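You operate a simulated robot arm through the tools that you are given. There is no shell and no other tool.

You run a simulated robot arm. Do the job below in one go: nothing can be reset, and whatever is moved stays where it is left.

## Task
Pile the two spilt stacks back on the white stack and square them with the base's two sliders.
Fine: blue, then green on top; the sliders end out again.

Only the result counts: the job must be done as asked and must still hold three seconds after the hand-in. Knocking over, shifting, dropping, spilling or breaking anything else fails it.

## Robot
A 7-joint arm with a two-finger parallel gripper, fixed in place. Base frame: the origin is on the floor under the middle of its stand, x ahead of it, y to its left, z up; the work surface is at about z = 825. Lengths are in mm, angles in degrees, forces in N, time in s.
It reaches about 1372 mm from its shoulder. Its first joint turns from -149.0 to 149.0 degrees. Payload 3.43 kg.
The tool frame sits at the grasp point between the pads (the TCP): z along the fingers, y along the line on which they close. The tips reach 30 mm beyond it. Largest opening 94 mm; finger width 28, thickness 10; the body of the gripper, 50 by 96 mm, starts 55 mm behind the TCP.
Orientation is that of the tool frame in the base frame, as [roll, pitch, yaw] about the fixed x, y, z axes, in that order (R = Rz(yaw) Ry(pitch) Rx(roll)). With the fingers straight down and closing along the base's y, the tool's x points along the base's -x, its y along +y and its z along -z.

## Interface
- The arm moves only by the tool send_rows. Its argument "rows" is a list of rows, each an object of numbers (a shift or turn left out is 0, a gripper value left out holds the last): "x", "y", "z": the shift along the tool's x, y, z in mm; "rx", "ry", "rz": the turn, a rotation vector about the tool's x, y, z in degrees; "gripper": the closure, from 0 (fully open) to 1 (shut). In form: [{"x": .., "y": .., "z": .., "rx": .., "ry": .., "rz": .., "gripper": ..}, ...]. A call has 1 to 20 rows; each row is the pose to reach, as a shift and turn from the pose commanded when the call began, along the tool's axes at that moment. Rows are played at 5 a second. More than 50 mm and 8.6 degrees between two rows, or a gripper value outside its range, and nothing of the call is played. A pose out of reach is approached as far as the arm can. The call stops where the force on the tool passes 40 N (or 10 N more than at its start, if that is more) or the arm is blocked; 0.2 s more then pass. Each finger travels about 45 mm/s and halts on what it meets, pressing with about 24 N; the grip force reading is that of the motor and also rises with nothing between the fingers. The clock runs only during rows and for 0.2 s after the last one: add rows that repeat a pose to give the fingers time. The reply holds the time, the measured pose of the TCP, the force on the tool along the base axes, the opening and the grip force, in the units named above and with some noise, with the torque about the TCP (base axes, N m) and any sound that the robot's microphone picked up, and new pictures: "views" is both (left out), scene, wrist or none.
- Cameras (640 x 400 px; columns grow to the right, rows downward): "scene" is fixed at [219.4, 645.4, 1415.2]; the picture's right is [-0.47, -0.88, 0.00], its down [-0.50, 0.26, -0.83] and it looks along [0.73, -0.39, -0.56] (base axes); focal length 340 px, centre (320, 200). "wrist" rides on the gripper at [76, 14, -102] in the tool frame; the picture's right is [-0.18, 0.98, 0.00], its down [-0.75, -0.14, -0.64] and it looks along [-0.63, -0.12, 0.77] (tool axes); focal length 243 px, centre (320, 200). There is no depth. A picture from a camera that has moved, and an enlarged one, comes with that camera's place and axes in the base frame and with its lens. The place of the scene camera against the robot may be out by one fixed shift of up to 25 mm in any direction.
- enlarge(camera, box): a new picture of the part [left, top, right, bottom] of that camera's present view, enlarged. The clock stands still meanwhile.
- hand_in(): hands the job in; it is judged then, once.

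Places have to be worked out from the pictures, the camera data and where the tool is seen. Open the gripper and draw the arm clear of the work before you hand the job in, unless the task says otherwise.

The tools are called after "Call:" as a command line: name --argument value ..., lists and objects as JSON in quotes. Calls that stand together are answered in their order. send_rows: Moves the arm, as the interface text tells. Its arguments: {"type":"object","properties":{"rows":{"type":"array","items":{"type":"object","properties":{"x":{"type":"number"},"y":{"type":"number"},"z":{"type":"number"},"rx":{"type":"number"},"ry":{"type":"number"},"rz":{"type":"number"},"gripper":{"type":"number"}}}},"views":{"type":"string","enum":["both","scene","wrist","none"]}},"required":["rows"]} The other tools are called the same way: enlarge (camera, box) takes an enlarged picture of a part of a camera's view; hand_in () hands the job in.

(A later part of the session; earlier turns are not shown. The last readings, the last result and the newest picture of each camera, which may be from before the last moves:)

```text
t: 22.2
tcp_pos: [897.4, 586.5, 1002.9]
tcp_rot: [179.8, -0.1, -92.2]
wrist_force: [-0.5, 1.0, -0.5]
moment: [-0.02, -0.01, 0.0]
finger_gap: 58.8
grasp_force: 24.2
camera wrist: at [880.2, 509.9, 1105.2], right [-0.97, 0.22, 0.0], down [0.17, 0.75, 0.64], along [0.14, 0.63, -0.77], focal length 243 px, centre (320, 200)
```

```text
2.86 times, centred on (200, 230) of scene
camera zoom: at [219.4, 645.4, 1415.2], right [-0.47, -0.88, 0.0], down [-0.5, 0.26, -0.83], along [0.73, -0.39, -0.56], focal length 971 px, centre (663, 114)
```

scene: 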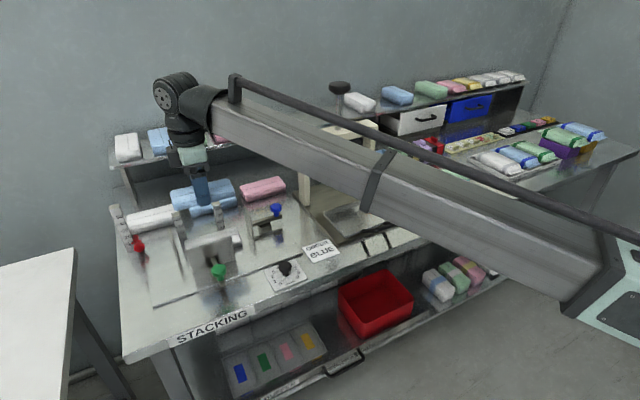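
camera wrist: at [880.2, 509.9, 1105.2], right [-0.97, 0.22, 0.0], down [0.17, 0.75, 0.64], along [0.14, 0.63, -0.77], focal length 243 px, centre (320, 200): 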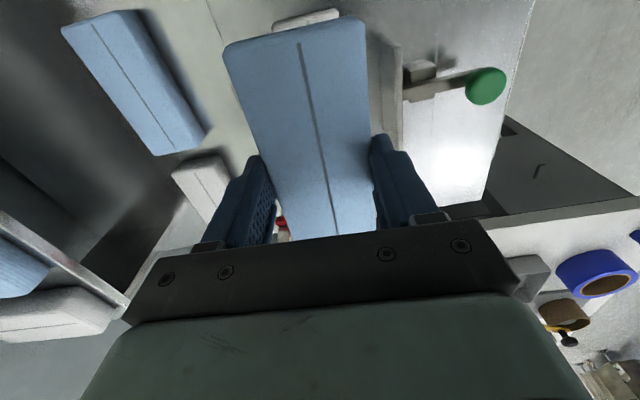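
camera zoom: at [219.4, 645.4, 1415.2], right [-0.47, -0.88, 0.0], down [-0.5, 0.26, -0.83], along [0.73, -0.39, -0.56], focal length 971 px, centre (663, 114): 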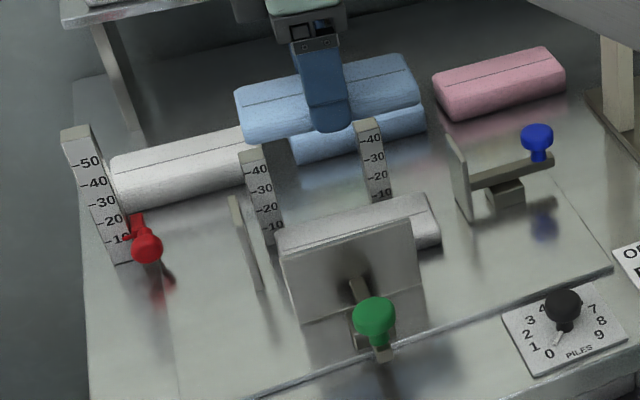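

Blue sits within ~2 mm of the white stack's outline. Lowering to about 7 mm above contact with a small lateral correction.

Call:
send_rows --rows '[{"x": -1.7, "y": -1, "z": 30}, {"x": -1.7, "y": -1, "z": 60}, {"x": -1.7, "y": -1, "z": 85}, {"x": -1.7, "y": -1, "z": 105}, {"x": -1.7, "y": -1, "z": 118}, {"x": -1.7, "y": -1, "z": 118}]'

```text
t: 23.6
tcp_pos: [899.1, 586.0, 883.3]
tcp_rot: [179.9, -0.1, -92.2]
wrist_force: [0.0, -0.3, -0.7]
moment: [0.01, 0.01, 0.0]
finger_gap: 58.6
grasp_force: 24.3
camera wrist: at [880.9, 510.6, 986.0], right [-0.97, 0.22, 0.0], down [0.17, 0.75, 0.64], along [0.14, 0.63, -0.77], focal length 243 px, centre (320, 200)
```

scene: 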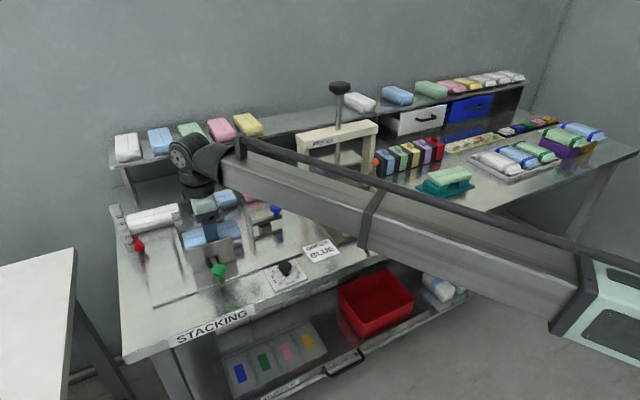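
wrist: 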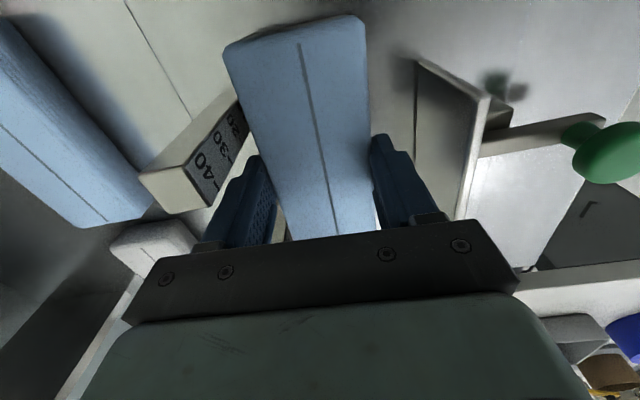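

No contact yet at z=883. Stepping down in small increments, reading the force each time.

Call:
send_rows --rows '[{"z": 2}, {"z": 4}, {"z": 5}, {"z": 5}]' --views "none"

Call:
send_rows --rows '[{"z": 0.7}, {"z": 1.3}, {"z": 1.3}]' --views "none"

```text
t: 24.6
tcp_pos: [899.0, 586.9, 879.4]
tcp_rot: [179.8, -0.1, -92.1]
wrist_force: [0.7, 0.3, -0.6]
moment: [0.0, 0.01, 0.02]
finger_gap: 58.5
grasp_force: 24.4
```

```text
t: 25.4
tcp_pos: [898.1, 587.1, 877.8]
tcp_rot: [179.8, 0.0, -92.1]
wrist_force: [-0.6, -0.1, 3.7]
moment: [0.0, -0.01, 0.04]
finger_gap: 58.7
grasp_force: 24.0
```

A 3.7 N upward force suggests the blue has just touched the white. One more 0.5 mm to confirm, with pictures.

Call:
send_rows --rows '[{"z": 0.5}, {"z": 0.5}]'

```text
t: 26.0
tcp_pos: [898.7, 587.6, 876.9]
tcp_rot: [179.8, 0.0, -92.3]
wrist_force: [0.8, 0.5, 8.1]
moment: [-0.04, 0.0, 0.02]
finger_gap: 58.4
grasp_force: 23.8
camera wrist: at [880.4, 510.8, 979.9], right [-0.98, 0.22, 0.0], down [0.17, 0.75, 0.64], along [0.14, 0.63, -0.77], focal length 243 px, centre (320, 200)
```

scene: 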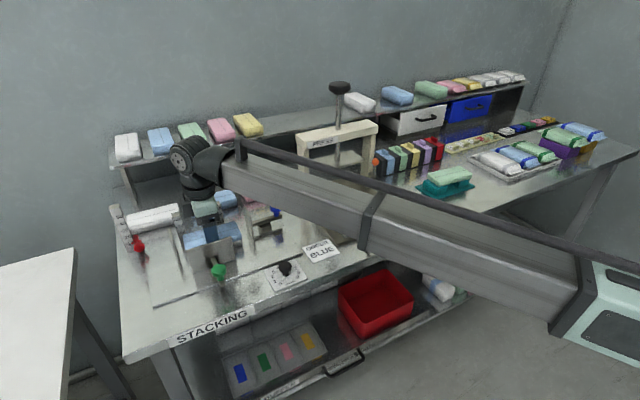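
wrist: 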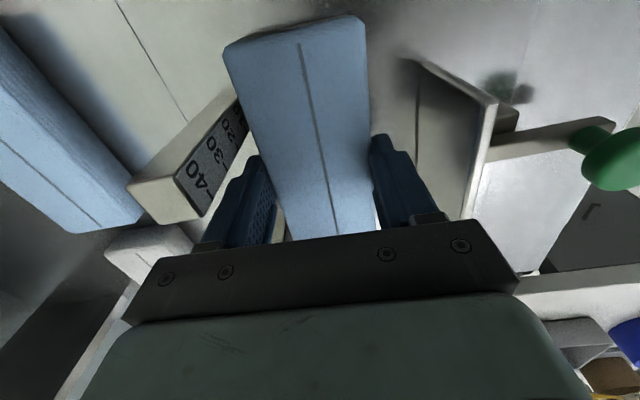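

Contact is confirmed (8 N, no moment). Releasing gently by opening to ~74 mm, then backing straight up.

Call:
send_rows --rows '[{"z": -0.5, "gripper": 0.45}, {"z": -0.5, "gripper": 0.3}, {"z": -0.5, "gripper": 0.21}, {"z": -0.5, "gripper": 0.21}, {"z": -0.5, "gripper": 0.21}]'

```text
t: 27.2
tcp_pos: [898.6, 585.5, 877.3]
tcp_rot: [179.8, 0.1, -92.1]
wrist_force: [0.4, 0.3, -0.3]
moment: [0.02, 0.02, 0.01]
finger_gap: 74.2
grasp_force: 0.0
camera wrist: at [880.6, 510.8, 979.8], right [-0.97, 0.22, 0.0], down [0.17, 0.75, 0.64], along [0.14, 0.63, -0.77], focal length 243 px, centre (320, 200)
```

scene: 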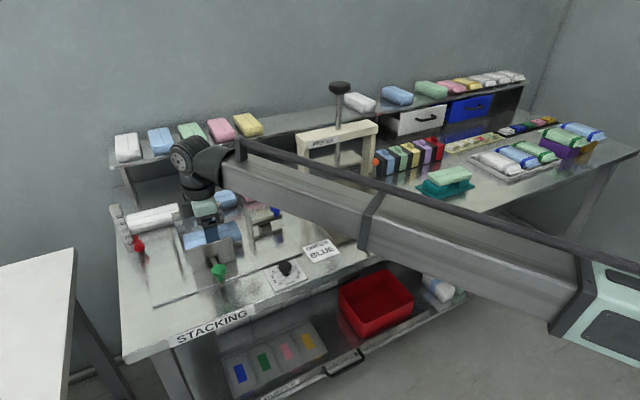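
wrist: 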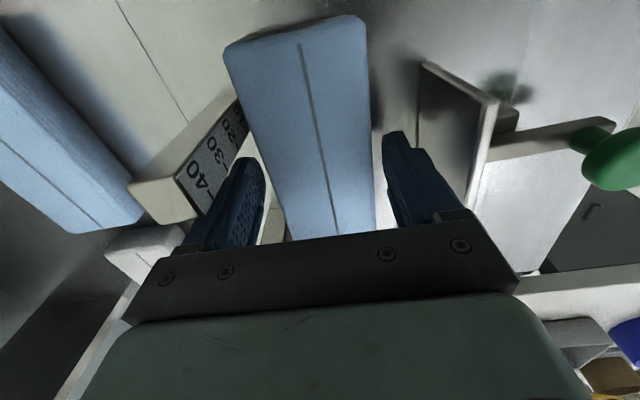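

Released cleanly. Rising straight up to about z=1005.

Call:
send_rows --rows '[{"z": -10}, {"z": -30}, {"z": -60}, {"z": -95}, {"z": -128}, {"z": -128}]'

```text
t: 28.6
tcp_pos: [898.8, 585.4, 1004.3]
tcp_rot: [179.8, 0.0, -92.2]
wrist_force: [-0.2, 0.0, -0.6]
moment: [-0.03, 0.0, 0.0]
finger_gap: 74.1
grasp_force: 0.1
camera wrist: at [880.7, 510.2, 1107.9], right [-0.97, 0.22, 0.0], down [0.17, 0.75, 0.64], along [0.14, 0.63, -0.77], focal length 243 px, centre (320, 200)
```

scene: 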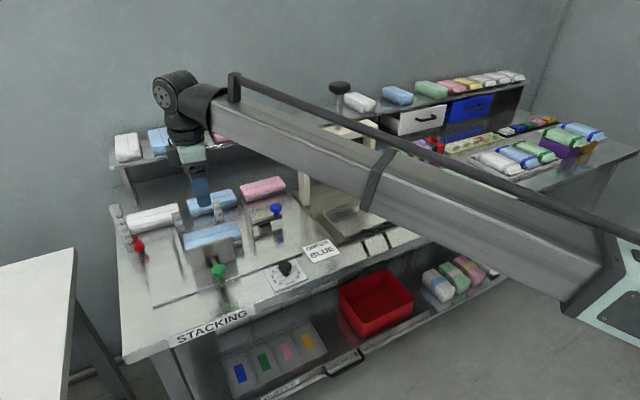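
wrist: 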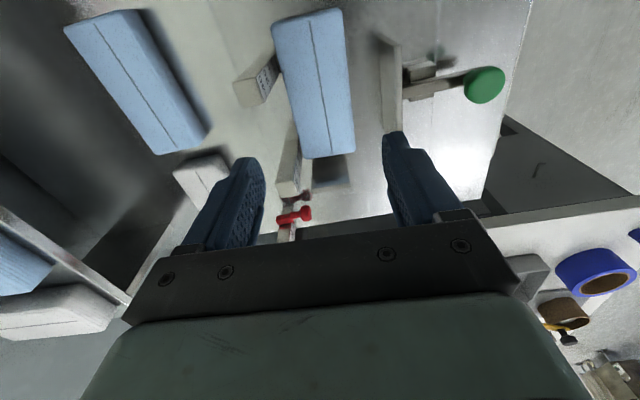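

Blue now rests on the white. Enlarging to record the jig geometry (posts, fence, green slider).

Call:
enlarge --camera "wrist" --box '[220, 0, 540, 220]'

Call:
enlarge --camera "scene" --box '[110, 180, 290, 300]'

```text
1.82 times, centred on (380, 110) of wrist
camera zoom: at [880.7, 510.2, 1107.9], right [-0.97, 0.22, 0.0], down [0.17, 0.75, 0.64], along [0.14, 0.63, -0.77], focal length 441 px, centre (211, 364)
```

zoom: 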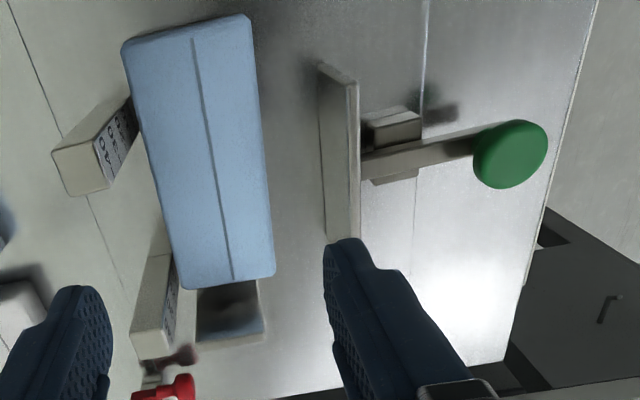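

```text
3.33 times, centred on (200, 240) of scene
camera zoom: at [219.4, 645.4, 1415.2], right [-0.47, -0.88, 0.0], down [-0.5, 0.26, -0.83], along [0.73, -0.39, -0.56], focal length 1133 px, centre (720, 67)
```

zoom: 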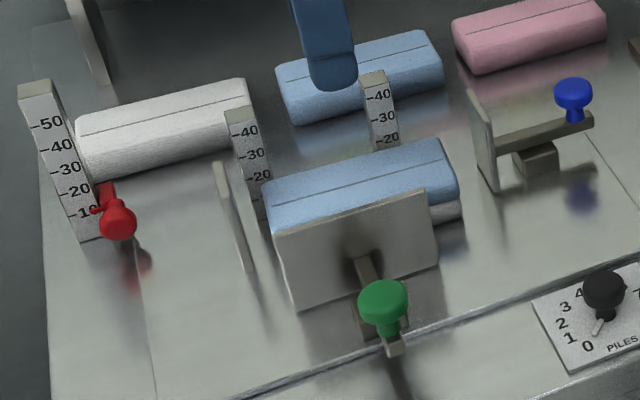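

Now to fetch the green. Retreating in x and traversing to the cradle at z≈1004, camera ending on its −y side.

Call:
send_rows --rows '[{"x": 15, "y": 40}, {"x": 50, "y": 70}, {"x": 97, "y": 68}, {"x": 144, "y": 66}, {"x": 191, "y": 64}, {"x": 238, "y": 62}, {"x": 285, "y": 60}, {"x": 332, "y": 58}, {"x": 380, "y": 57}, {"x": 427, "y": 55}, {"x": 474, "y": 53}, {"x": 521, "y": 51}, {"x": 568, "y": 49}, {"x": 615, "y": 47}, {"x": 662, "y": 45}, {"x": 709, "y": 44}, {"x": 757, "y": 42}, {"x": 757, "y": 42, "rz": 2}, {"x": 757, "y": 42, "rz": 2}]'

```text
t: 32.6
tcp_pos: [828.1, -168.9, 1007.1]
tcp_rot: [179.8, 0.0, -94.1]
wrist_force: [0.1, 0.4, 0.5]
moment: [0.0, 0.02, -0.02]
finger_gap: 74.2
grasp_force: 0.1
camera wrist: at [807.4, -244.0, 1108.4], right [-0.97, 0.26, 0.0], down [0.2, 0.74, 0.64], along [0.16, 0.62, -0.77], focal length 243 px, centre (320, 200)
```

scene: 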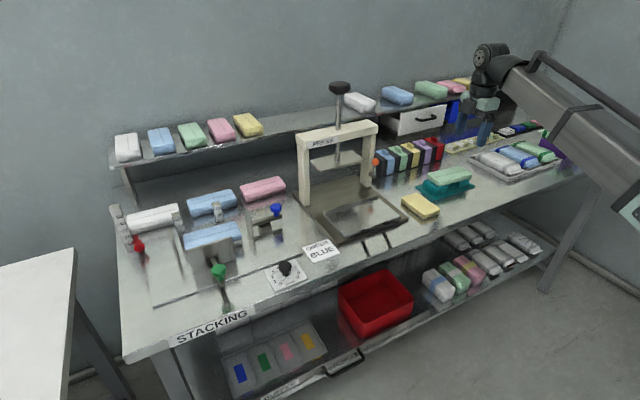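
wrist: 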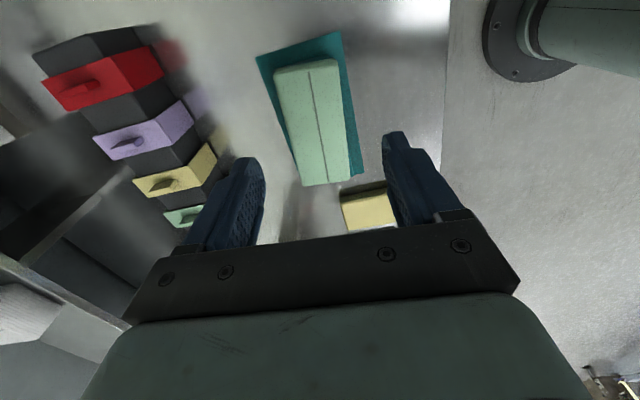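

The green on the cradle is in view; enlarging to measure.

Call:
enlarge --camera "wrist" --box '[220, 20, 400, 220]'

Call:
enlarge --camera "scene" --box '[110, 180, 290, 300]'

Call:
enlarge --camera "scene" --box '[395, 150, 495, 220]'

```text
2.00 times, centred on (310, 120) of wrist
camera zoom: at [807.4, -244.0, 1108.4], right [-0.97, 0.26, 0.0], down [0.2, 0.74, 0.64], along [0.16, 0.62, -0.77], focal length 485 px, centre (340, 360)
```

zoom: 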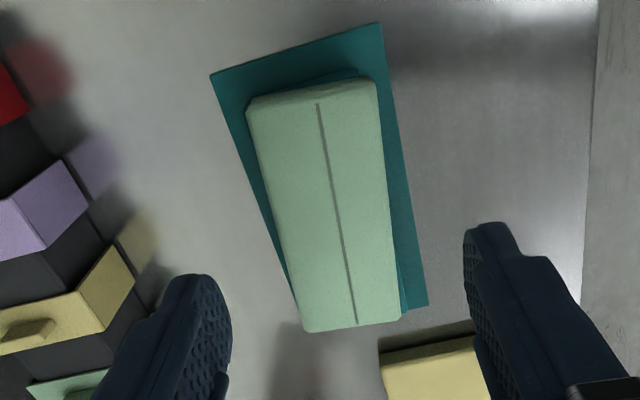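

```text
3.33 times, centred on (200, 240) of scene
camera zoom: at [219.4, 645.4, 1415.2], right [-0.47, -0.88, 0.0], down [-0.5, 0.26, -0.83], along [0.73, -0.39, -0.56], focal length 1133 px, centre (720, 67)
```

zoom: 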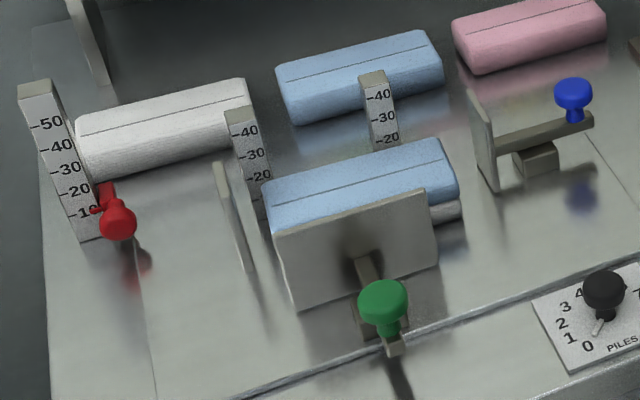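

```text
5.71 times, centred on (445, 185) of scene
camera zoom: at [219.4, 645.4, 1415.2], right [-0.47, -0.88, 0.0], down [-0.5, 0.26, -0.83], along [0.73, -0.39, -0.56], focal length 1942 px, centre (-394, 286)
```

zoom: 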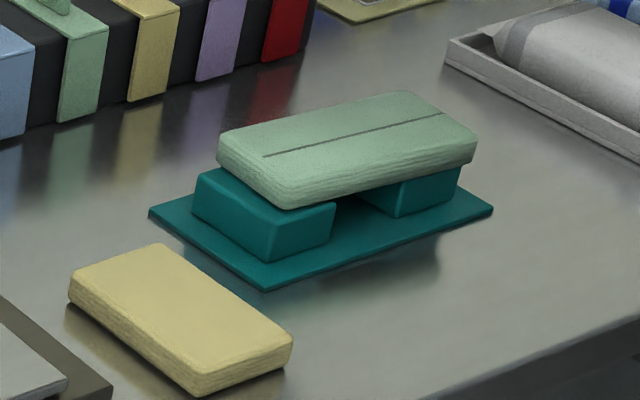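

Green: centre ≈ (836.5,-138), top z≈870, yaw ≈5° CW; the cradle's two blocks leave a gap y≈-147…-102 where the fingers fit. I'll hover at (837.5,-126, 935) aligned to it and re-measure.

Call:
send_rows --rows '[{"x": -20, "y": -3, "z": 20, "rz": 0.5}, {"x": -43.5, "y": -6.3, "z": 45, "rz": 0.9}, {"x": -43.5, "y": -6.3, "z": 72, "rz": 0.9}, {"x": -43.5, "y": -6.3, "z": 72, "rz": 0.9}]' --views "wrist"

Call:
enlarge --camera "wrist" --box '[220, 0, 420, 220]'

Call:
enlarge --camera "scene" --box '[395, 110, 515, 220]'

```text
t: 33.6
tcp_pos: [837.0, -126.1, 932.7]
tcp_rot: [179.7, 0.1, -95.1]
wrist_force: [0.2, -0.4, -0.3]
moment: [0.0, 0.0, -0.02]
finger_gap: 74.3
grasp_force: 0.0
camera wrist: at [815.1, -200.1, 1035.7], right [-0.96, 0.27, 0.0], down [0.21, 0.74, 0.64], along [0.17, 0.62, -0.77], focal length 243 px, centre (320, 200)
```

wrist: 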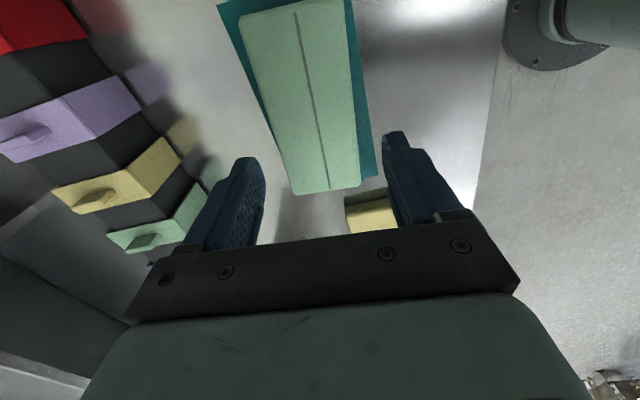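

```text
1.82 times, centred on (320, 110) of wrist
camera zoom: at [815.1, -200.1, 1035.7], right [-0.96, 0.27, 0.0], down [0.21, 0.74, 0.64], along [0.17, 0.62, -0.77], focal length 441 px, centre (320, 364)
```

zoom: 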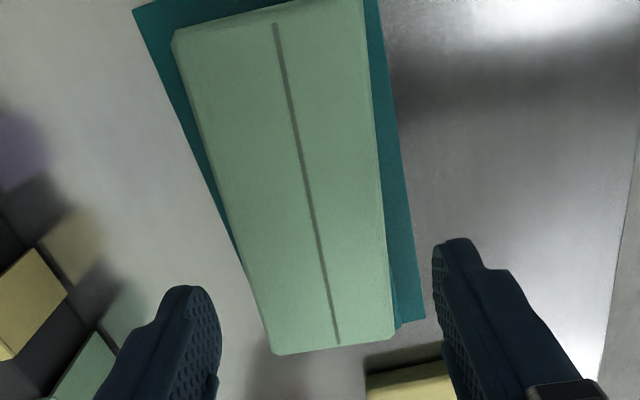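

```text
3.64 times, centred on (455, 165) of scene
camera zoom: at [219.4, 645.4, 1415.2], right [-0.47, -0.88, 0.0], down [-0.5, 0.26, -0.83], along [0.73, -0.39, -0.56], focal length 1236 px, centre (-171, 327)
```

zoom: 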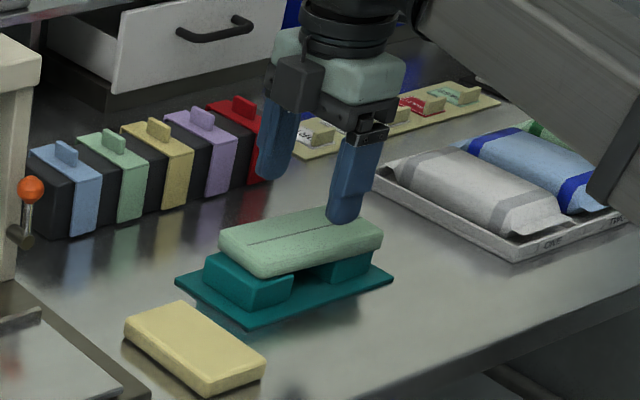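

Size-matched to the blue, the green's top is z≈865 (block tops ≈850), centre ≈ (837,-135), yaw 5.2° CW. Descending with the fingers in the gap between the blocks to TCP z≈879.

Call:
send_rows --rows '[{"y": -1, "z": 20}, {"y": -1, "z": 38}, {"y": -1, "z": 48}, {"y": -1, "z": 53.5}, {"y": -1, "z": 53.5}]'

```text
t: 34.8
tcp_pos: [838.3, -126.6, 878.9]
tcp_rot: [179.8, -0.1, -95.1]
wrist_force: [-0.3, -0.1, -0.1]
moment: [-0.02, 0.03, -0.01]
finger_gap: 74.2
grasp_force: 0.1
camera wrist: at [816.0, -200.3, 982.2], right [-0.96, 0.27, 0.0], down [0.21, 0.74, 0.64], along [0.17, 0.62, -0.77], focal length 243 px, centre (320, 200)
```

scene: 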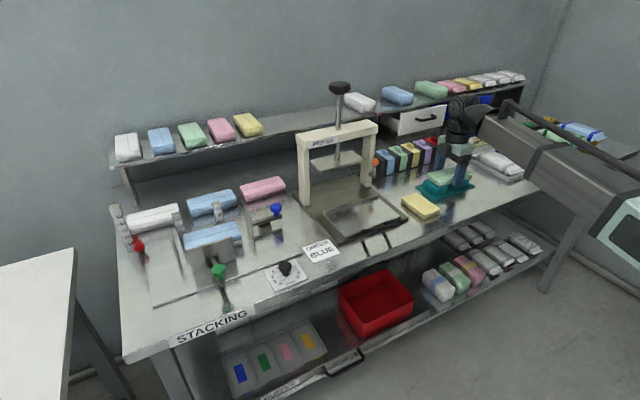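
wrist: 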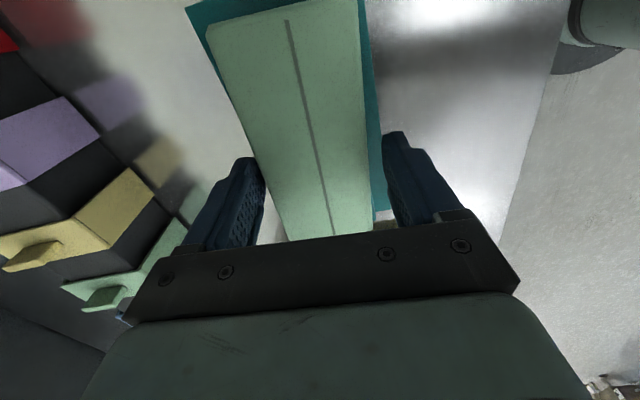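

No contact; closing on the green.

Call:
send_rows --rows '[{"gripper": 0.3}, {"gripper": 0.45}, {"gripper": 0.6}, {"gripper": 0.6}]' --views "none"

Call:
send_rows --rows '[{"z": -5}, {"z": -12}, {"z": -25}, {"z": -45}, {"z": -70}, {"z": -100}, {"z": -130}, {"z": -130}]'

```text
t: 35.8
tcp_pos: [837.3, -126.8, 879.8]
tcp_rot: [179.8, -0.1, -95.2]
wrist_force: [0.5, 0.5, -0.2]
moment: [0.0, 0.0, -0.02]
finger_gap: 58.6
grasp_force: 23.8
```

```text
t: 37.6
tcp_pos: [837.1, -125.4, 1010.1]
tcp_rot: [179.8, 0.0, -95.0]
wrist_force: [-0.3, 1.0, -1.0]
moment: [-0.01, 0.02, 0.02]
finger_gap: 58.8
grasp_force: 23.3
camera wrist: at [815.2, -199.5, 1112.6], right [-0.96, 0.27, 0.0], down [0.21, 0.74, 0.64], along [0.17, 0.62, -0.77], focal length 243 px, centre (320, 200)
```

scene: 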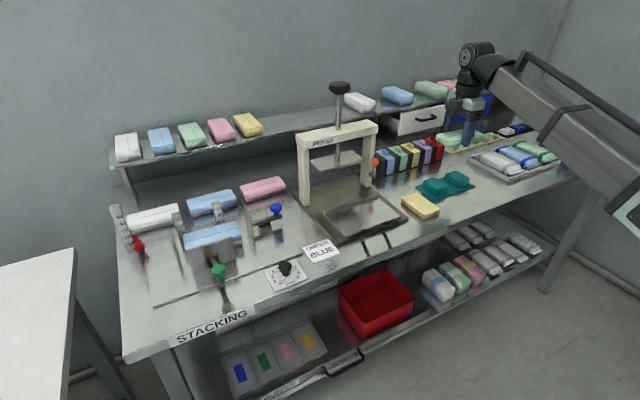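
wrist: 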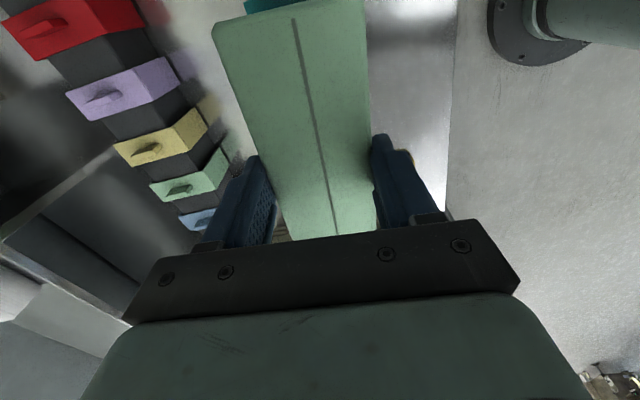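

Green is lifted cleanly and the cradle stayed put. Carrying it back over the stack at the same height; blue/white centre is (897.7,584.7) at yaw ≈ -2°.

Call:
send_rows --rows '[{"x": -45, "y": 19}, {"x": -90, "y": 27}, {"x": -137, "y": 31.5}, {"x": -184, "y": 35.6}, {"x": -231, "y": 39.8}, {"x": -278, "y": 44}, {"x": -325, "y": 48}, {"x": -372, "y": 52.2}, {"x": -419, "y": 56.3}, {"x": -466, "y": 60.5}, {"x": -513, "y": 64.6}, {"x": -560, "y": 68.7}, {"x": -607, "y": 72.8}, {"x": -640, "y": 50, "rz": -1}, {"x": -672, "y": 25, "rz": -2}, {"x": -702, "y": 8, "rz": -3}, {"x": -720.7, "y": 1.9, "rz": -3}, {"x": -720.7, "y": 1.9, "rz": -3}]'

Call:
enlarge --camera "wrist" --box '[200, 0, 520, 200]'

Call:
enlarge --camera "scene" --box '[110, 160, 290, 300]'

```text
t: 41.4
tcp_pos: [900.1, 593.8, 1009.0]
tcp_rot: [179.7, 0.0, -92.1]
wrist_force: [-0.5, 0.9, -0.5]
moment: [0.0, -0.02, -0.01]
finger_gap: 58.6
grasp_force: 24.4
camera wrist: at [883.1, 517.5, 1112.2], right [-0.98, 0.22, 0.0], down [0.17, 0.75, 0.64], along [0.14, 0.63, -0.77], focal length 243 px, centre (320, 200)
```

scene: 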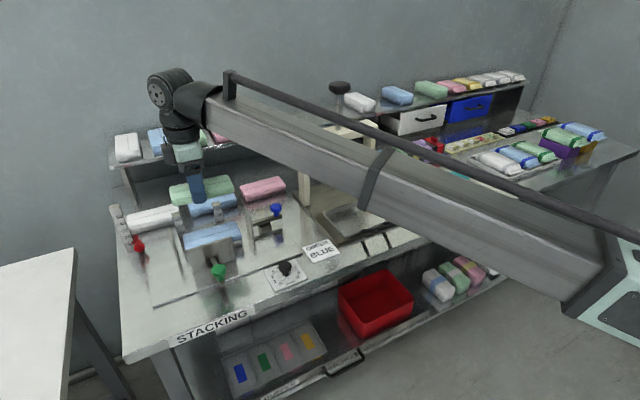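
wrist: 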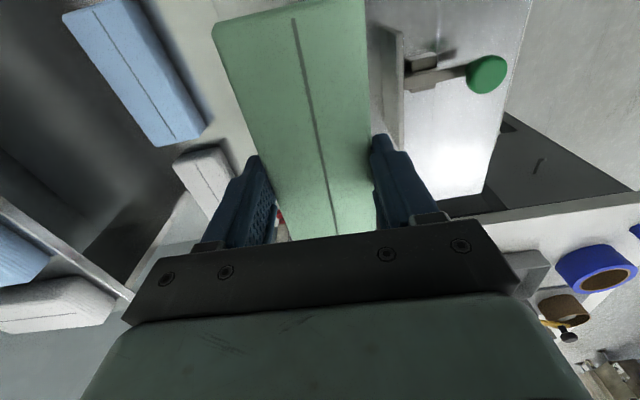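

```text
2.00 times, centred on (360, 100) of wrist
camera zoom: at [883.1, 517.5, 1112.2], right [-0.98, 0.22, 0.0], down [0.17, 0.75, 0.64], along [0.14, 0.63, -0.77], focal length 485 px, centre (240, 400)
```

zoom: 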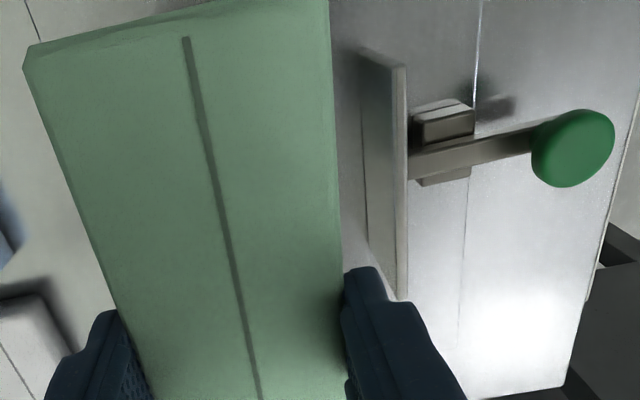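

```text
2.86 times, centred on (200, 230) of scene
camera zoom: at [219.4, 645.4, 1415.2], right [-0.47, -0.88, 0.0], down [-0.5, 0.26, -0.83], along [0.73, -0.39, -0.56], focal length 971 px, centre (663, 114)
```

zoom: 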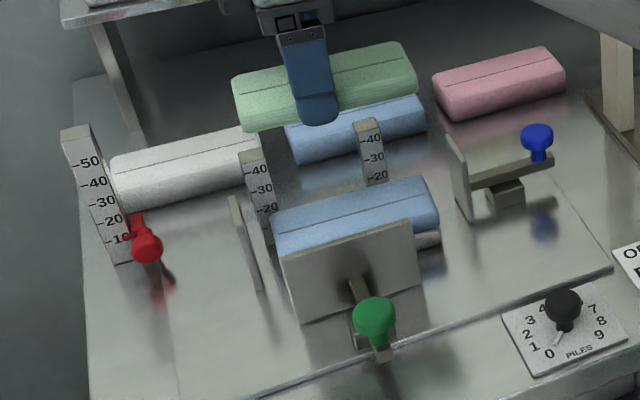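

Green's near end lines up with the blue's within ~1.5 mm. Lowering to about 8 mm above the expected contact.

Call:
send_rows --rows '[{"x": -0.7, "y": 1, "z": 30}, {"x": -0.7, "y": 1, "z": 60}, {"x": -0.7, "y": 1, "z": 85}, {"x": -0.7, "y": 1, "z": 102}, {"x": -0.7, "y": 1, "z": 111}, {"x": -0.7, "y": 1, "z": 111}]'

Call:
send_rows --rows '[{"z": 2}, {"z": 4}, {"z": 4}]' --views "none"

```text
t: 42.8
tcp_pos: [898.0, 592.7, 899.0]
tcp_rot: [179.8, 0.0, -92.2]
wrist_force: [0.5, 0.5, -0.1]
moment: [-0.01, 0.03, 0.0]
finger_gap: 58.5
grasp_force: 24.0
camera wrist: at [881.0, 517.5, 1001.2], right [-0.98, 0.22, 0.0], down [0.17, 0.75, 0.64], along [0.14, 0.63, -0.77], focal length 243 px, centre (320, 200)
```

scene: 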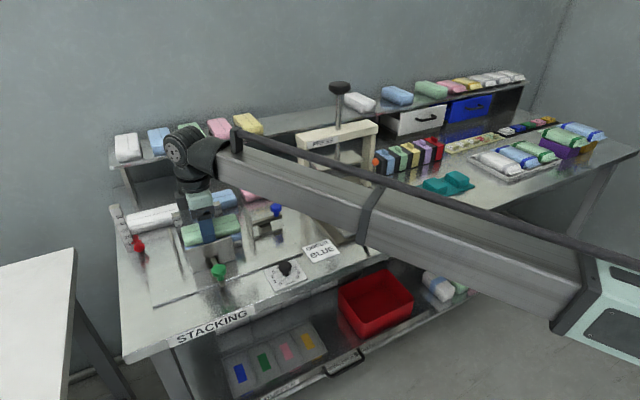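
wrist: 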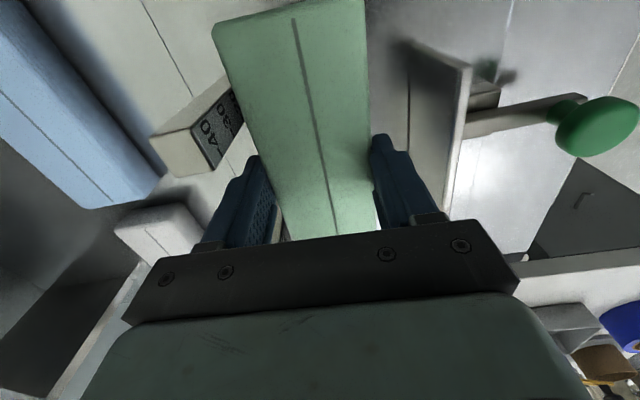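

```text
t: 43.6
tcp_pos: [898.5, 592.9, 894.7]
tcp_rot: [180.0, 0.0, -92.1]
wrist_force: [0.3, 0.1, 6.8]
moment: [0.01, -0.05, 0.0]
finger_gap: 58.4
grasp_force: 23.8
```

Contact (6.8 N) came a bit earlier than expected, consistent with ~17 mm thick stacks. Let me verify visually that green is seated on blue before releasing.

Call:
enlarge --camera "scene" --box '[150, 170, 290, 290]'

Call:
enlarge --camera "wrist" --box '[180, 0, 480, 250]'

```text
3.33 times, centred on (220, 230) of scene
camera zoom: at [219.4, 645.4, 1415.2], right [-0.47, -0.88, 0.0], down [-0.5, 0.26, -0.83], along [0.73, -0.39, -0.56], focal length 1133 px, centre (653, 100)
```

zoom: 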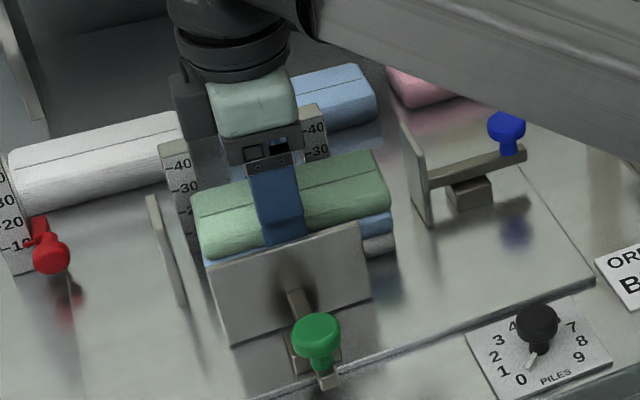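

```text
1.60 times, centred on (330, 125) of wrist
camera zoom: at [880.9, 517.4, 997.9], right [-0.98, 0.22, 0.0], down [0.17, 0.75, 0.64], along [0.14, 0.63, -0.77], focal length 388 px, centre (304, 320)
```

zoom: 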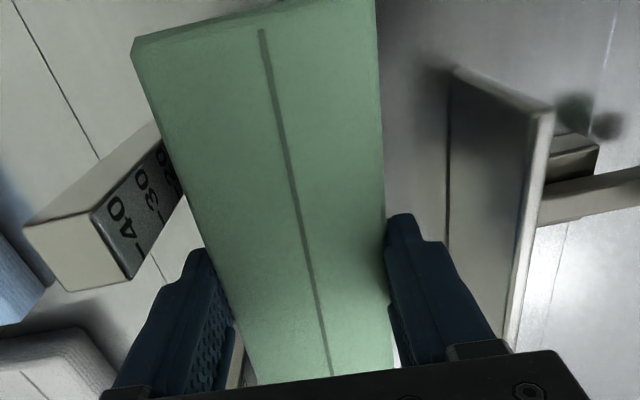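

Green is sitting flush on blue with the ends lined up. Releasing and rising.

Call:
send_rows --rows '[{"z": -0.3, "gripper": 0.45}, {"z": -0.3, "gripper": 0.3}, {"z": -0.3, "gripper": 0.21}, {"z": -0.3, "gripper": 0.21}, {"z": -0.3, "gripper": 0.21}]'

Call:
send_rows --rows '[{"z": -10}, {"z": -30}, {"z": -60}, {"z": -95}, {"z": -115}, {"z": -115}]'

Call:
enlarge --camera "wrist" --box '[220, 0, 540, 220]'

Call:
enlarge --camera "scene" --box '[110, 180, 290, 300]'

```text
t: 44.8
tcp_pos: [898.0, 591.6, 895.9]
tcp_rot: [179.8, -0.2, -92.1]
wrist_force: [0.3, 0.3, 0.0]
moment: [0.03, 0.01, 0.04]
finger_gap: 74.1
grasp_force: 0.0
camera wrist: at [880.9, 517.5, 997.7], right [-0.98, 0.22, 0.0], down [0.17, 0.75, 0.64], along [0.14, 0.63, -0.77], focal length 243 px, centre (320, 200)
```

scene: 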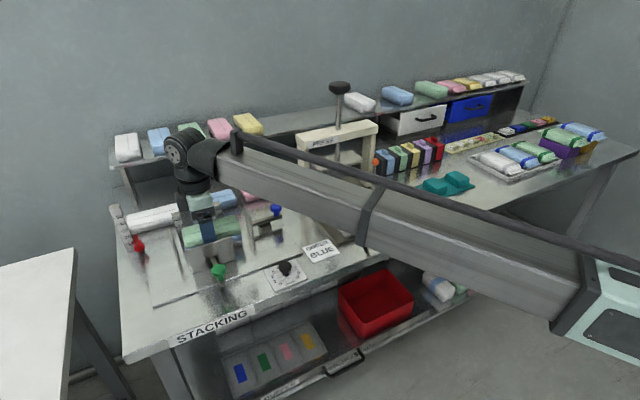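
wrist: 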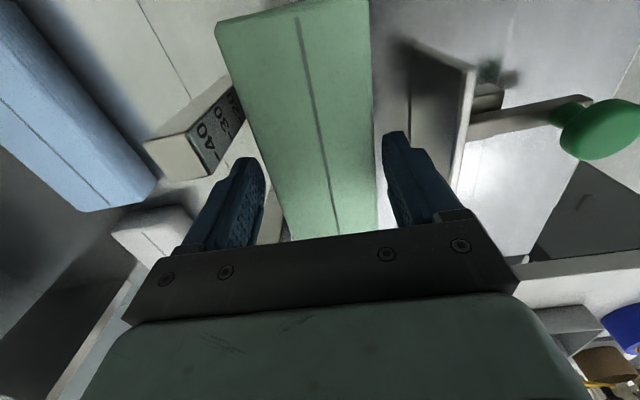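

```text
t: 46.2
tcp_pos: [900.7, 592.8, 1008.9]
tcp_rot: [179.7, 0.0, -92.2]
wrist_force: [-0.4, -0.2, 0.5]
moment: [0.0, 0.02, 0.01]
finger_gap: 74.4
grasp_force: 0.1
camera wrist: at [882.5, 517.4, 1112.8], right [-0.98, 0.22, 0.0], down [0.17, 0.75, 0.64], along [0.14, 0.63, -0.77], focal length 243 px, centre (320, 200)
```

scene: 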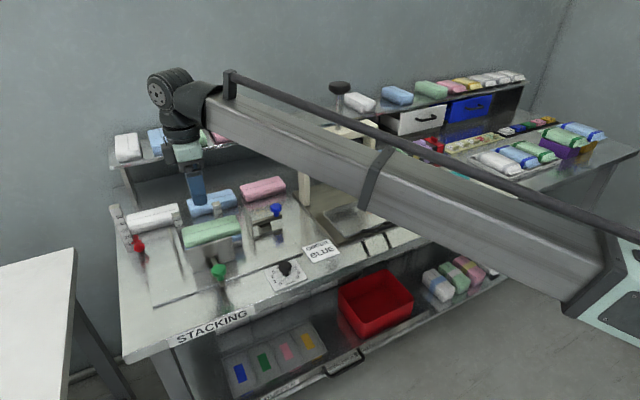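
wrist: 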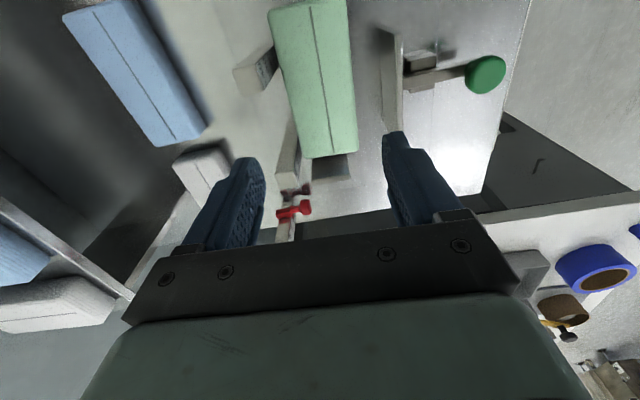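

```text
1.82 times, centred on (380, 110) of wrist
camera zoom: at [882.5, 517.4, 1112.8], right [-0.98, 0.22, 0.0], down [0.17, 0.75, 0.64], along [0.14, 0.63, -0.77], focal length 441 px, centre (211, 364)
```

zoom: 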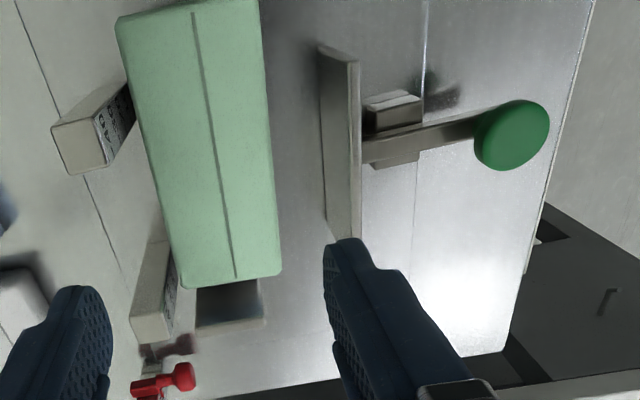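

```text
3.33 times, centred on (200, 240) of scene
camera zoom: at [219.4, 645.4, 1415.2], right [-0.47, -0.88, 0.0], down [-0.5, 0.26, -0.83], along [0.73, -0.39, -0.56], focal length 1133 px, centre (720, 67)
```

zoom: 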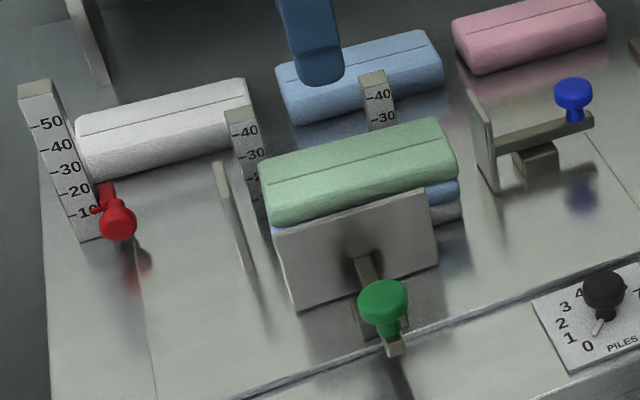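

The pile is white–blue–green and well aligned. Next are the sliders; I triangulate the green knob at ≈(754,599.5,881) and the blue knob at ≈(904,415,880). Zooming into the sliders for knob/rod heights.

Call:
enlarge --camera "scene" --box '[180, 240, 260, 300]'

Call:
enlarge --camera "scene" --box '[235, 190, 305, 245]'

Call:
enlarge --camera "wrist" --box '[360, 10, 540, 140]'

```text
6.67 times, centred on (220, 270) of scene
camera zoom: at [219.4, 645.4, 1415.2], right [-0.47, -0.88, 0.0], down [-0.5, 0.26, -0.83], along [0.73, -0.39, -0.56], focal length 2266 px, centre (987, -267)
```

zoom: 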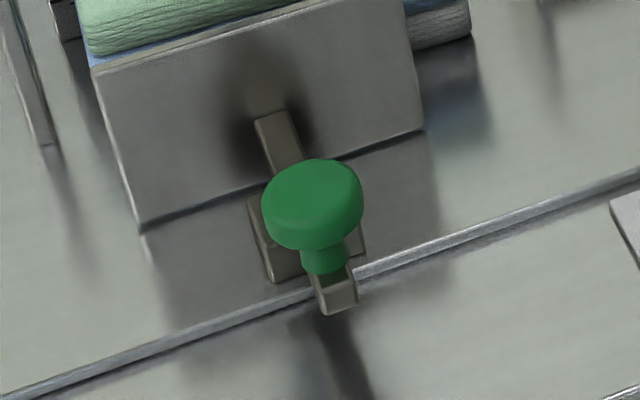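

```text
7.27 times, centred on (270, 218) of scene
camera zoom: at [219.4, 645.4, 1415.2], right [-0.47, -0.88, 0.0], down [-0.5, 0.26, -0.83], along [0.73, -0.39, -0.56], focal length 2472 px, centre (684, 73)
```

zoom: 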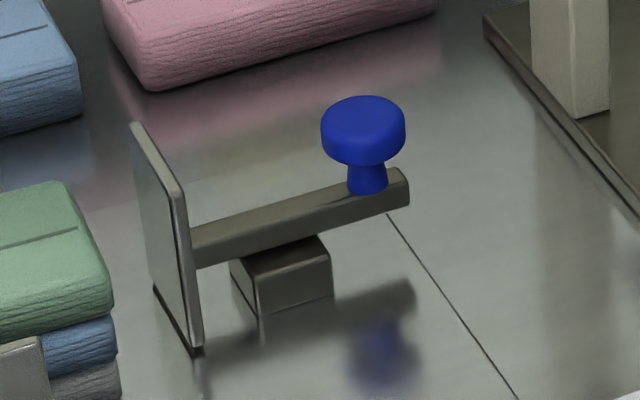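

```text
3.08 times, centred on (450, 75) of wrist
camera zoom: at [882.5, 517.4, 1112.8], right [-0.98, 0.22, 0.0], down [0.17, 0.75, 0.64], along [0.14, 0.63, -0.77], focal length 746 px, centre (-80, 585)
```

zoom: 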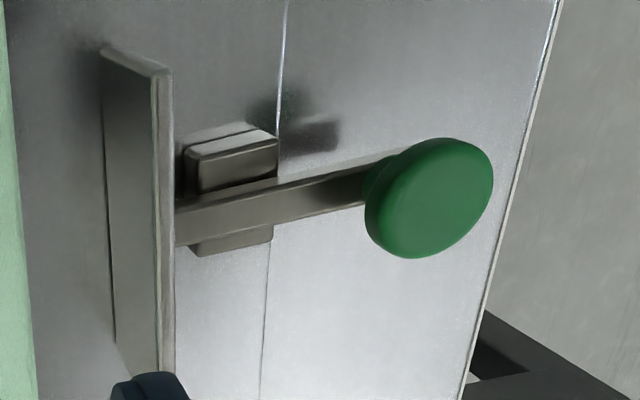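

Knobs are ~30 mm mushrooms: disc roughly z 875–885 on a 17 mm stem above the rod. I'll move over the green knob and check from above.

Call:
send_rows --rows '[{"x": -0.5, "y": 45, "rz": -0.7, "gripper": 0.35}, {"x": -1, "y": 90, "rz": -0.7, "gripper": 0.35}, {"x": -1.3, "y": 130, "rz": -0.7, "gripper": 0.35}, {"x": -1.3, "y": 144.2, "rz": -0.7, "gripper": 0.35}, {"x": -1.3, "y": 144.2, "rz": -0.7, "z": 30, "gripper": 0.35}, {"x": -1.3, "y": 144.2, "rz": -0.7, "z": 30, "gripper": 0.35}]'

Call:
enlarge --camera "wrist" --box '[220, 0, 440, 220]'

Call:
enlarge --camera "scene" --box '[160, 190, 280, 300]'

```text
t: 47.6
tcp_pos: [754.7, 598.3, 980.5]
tcp_rot: [179.8, -0.1, -91.5]
wrist_force: [0.1, -0.6, -0.1]
moment: [-0.02, -0.03, -0.04]
finger_gap: 61.1
grasp_force: 0.1
camera wrist: at [738.5, 524.4, 1082.9], right [-0.98, 0.21, 0.0], down [0.16, 0.75, 0.64], along [0.13, 0.63, -0.77], focal length 243 px, centre (320, 200)
```

scene: 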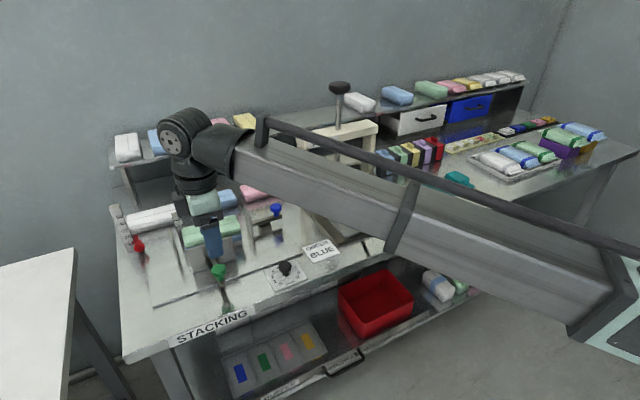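
wrist: 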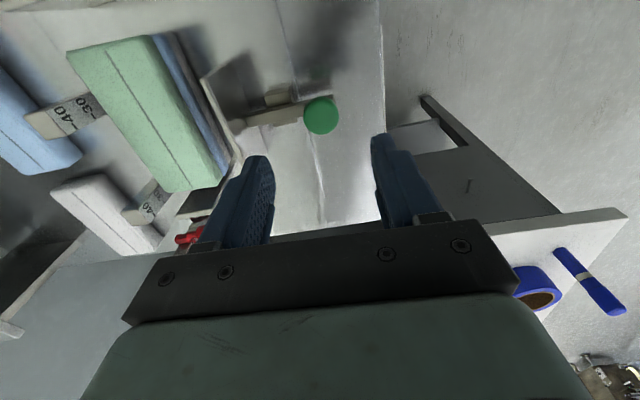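

```text
1.82 times, centred on (330, 110) of wrist
camera zoom: at [738.5, 524.4, 1082.9], right [-0.98, 0.21, 0.0], down [0.16, 0.75, 0.64], along [0.13, 0.63, -0.77], focal length 441 px, centre (302, 364)
```

zoom: 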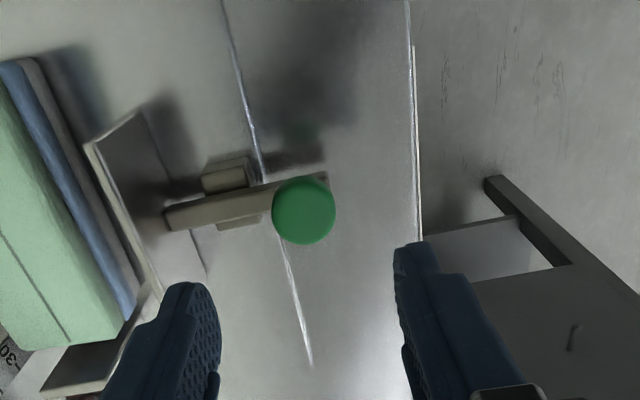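

```text
3.64 times, centred on (220, 245) of scene
camera zoom: at [219.4, 645.4, 1415.2], right [-0.47, -0.88, 0.0], down [-0.5, 0.26, -0.83], along [0.73, -0.39, -0.56], focal length 1236 px, centre (684, 36)
```

zoom: 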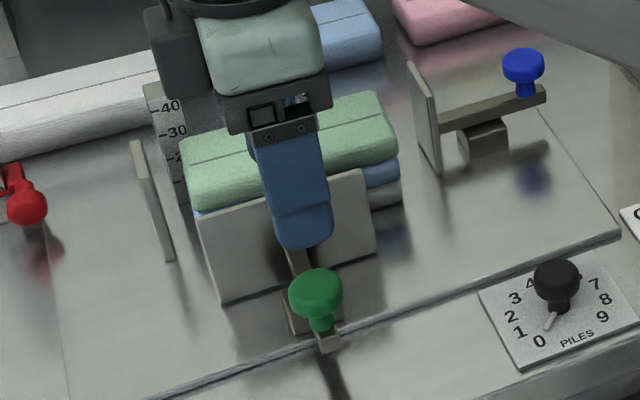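

The green knob is at ≈(753.3,598.7), right below the hand. Descending so the tips reach z≈869 (above the rod) and closing on the disc.

Call:
send_rows --rows '[{"y": 1, "z": 30}, {"y": 1, "z": 55}, {"y": 1, "z": 72}, {"y": 1, "z": 81.5}, {"y": 1, "z": 81.5}]'

Call:
enlarge --camera "scene" --box '[180, 220, 260, 300]'

Call:
enlarge --camera "wrist" --box '[220, 100, 420, 240]'

```text
t: 48.8
tcp_pos: [753.0, 599.2, 898.0]
tcp_rot: [179.8, 0.0, -91.4]
wrist_force: [0.0, -0.5, 0.6]
moment: [0.0, 0.01, 0.02]
finger_gap: 61.3
grasp_force: 0.0
camera wrist: at [737.5, 524.0, 1001.2], right [-0.98, 0.21, 0.0], down [0.16, 0.75, 0.64], along [0.13, 0.63, -0.77], focal length 243 px, centre (320, 200)
```

scene: 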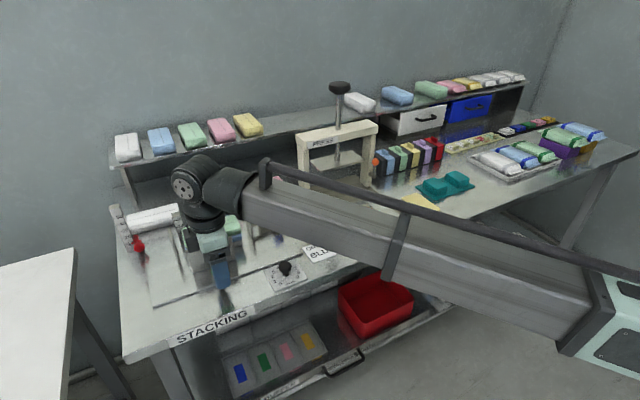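
wrist: 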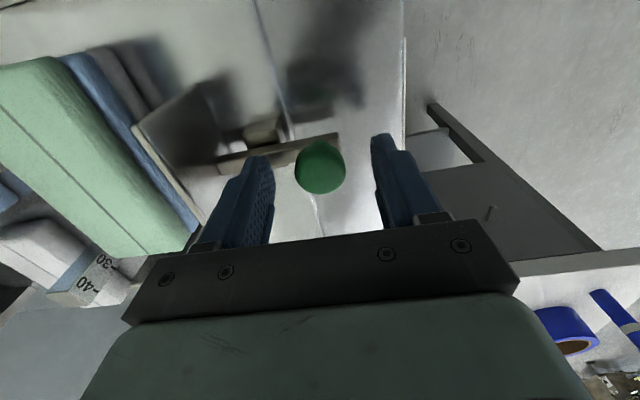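

```text
5.00 times, centred on (220, 260) of scene
camera zoom: at [219.4, 645.4, 1415.2], right [-0.47, -0.88, 0.0], down [-0.5, 0.26, -0.83], along [0.73, -0.39, -0.56], focal length 1699 px, centre (820, -100)
```

zoom: 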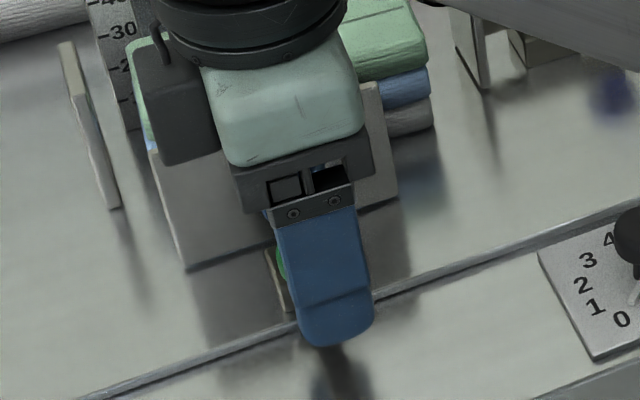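

```text
2.86 times, centred on (320, 170) of wrist
camera zoom: at [737.5, 524.0, 1001.2], right [-0.98, 0.21, 0.0], down [0.16, 0.75, 0.64], along [0.13, 0.63, -0.77], focal length 693 px, centre (320, 286)
```

zoom: 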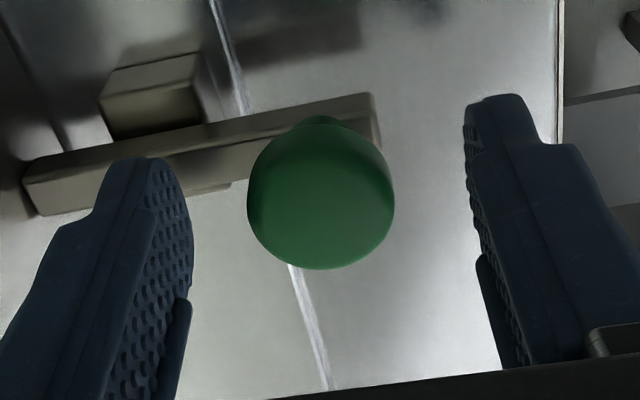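

The knob is centred between the fingers. Closing on it.

Call:
send_rows --rows '[{"gripper": 0.5}, {"gripper": 0.65}, {"gripper": 0.8}, {"gripper": 0.8}]'

Call:
enlarge --camera "wrist" --box '[220, 100, 420, 240]'

```text
t: 49.8
tcp_pos: [754.0, 600.3, 897.9]
tcp_rot: [179.8, 0.0, -91.4]
wrist_force: [-0.3, 0.0, -0.2]
moment: [0.01, 0.0, 0.0]
finger_gap: 28.8
grasp_force: 44.8
camera wrist: at [737.6, 524.0, 1001.4], right [-0.98, 0.21, 0.0], down [0.16, 0.75, 0.64], along [0.13, 0.63, -0.77], focal length 243 px, centre (320, 200)
```

scene: 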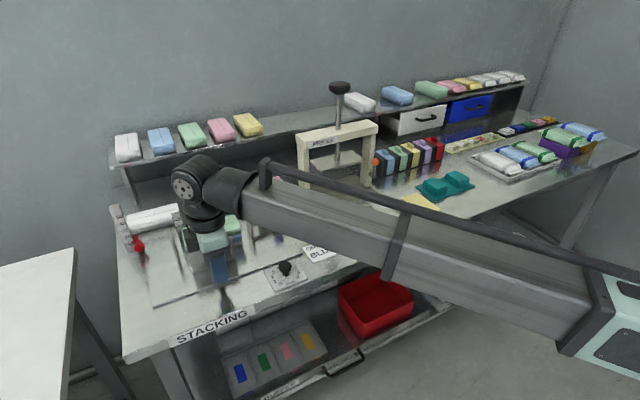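
wrist: 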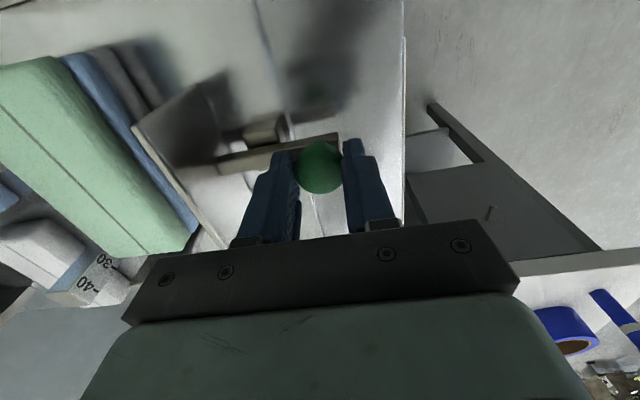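

```text
2.86 times, centred on (320, 170) of wrist
camera zoom: at [737.6, 524.0, 1001.4], right [-0.98, 0.21, 0.0], down [0.16, 0.75, 0.64], along [0.13, 0.63, -0.77], focal length 693 px, centre (320, 286)
```

zoom: 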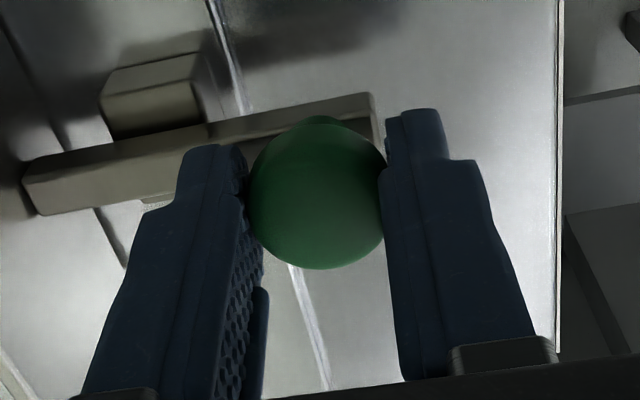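

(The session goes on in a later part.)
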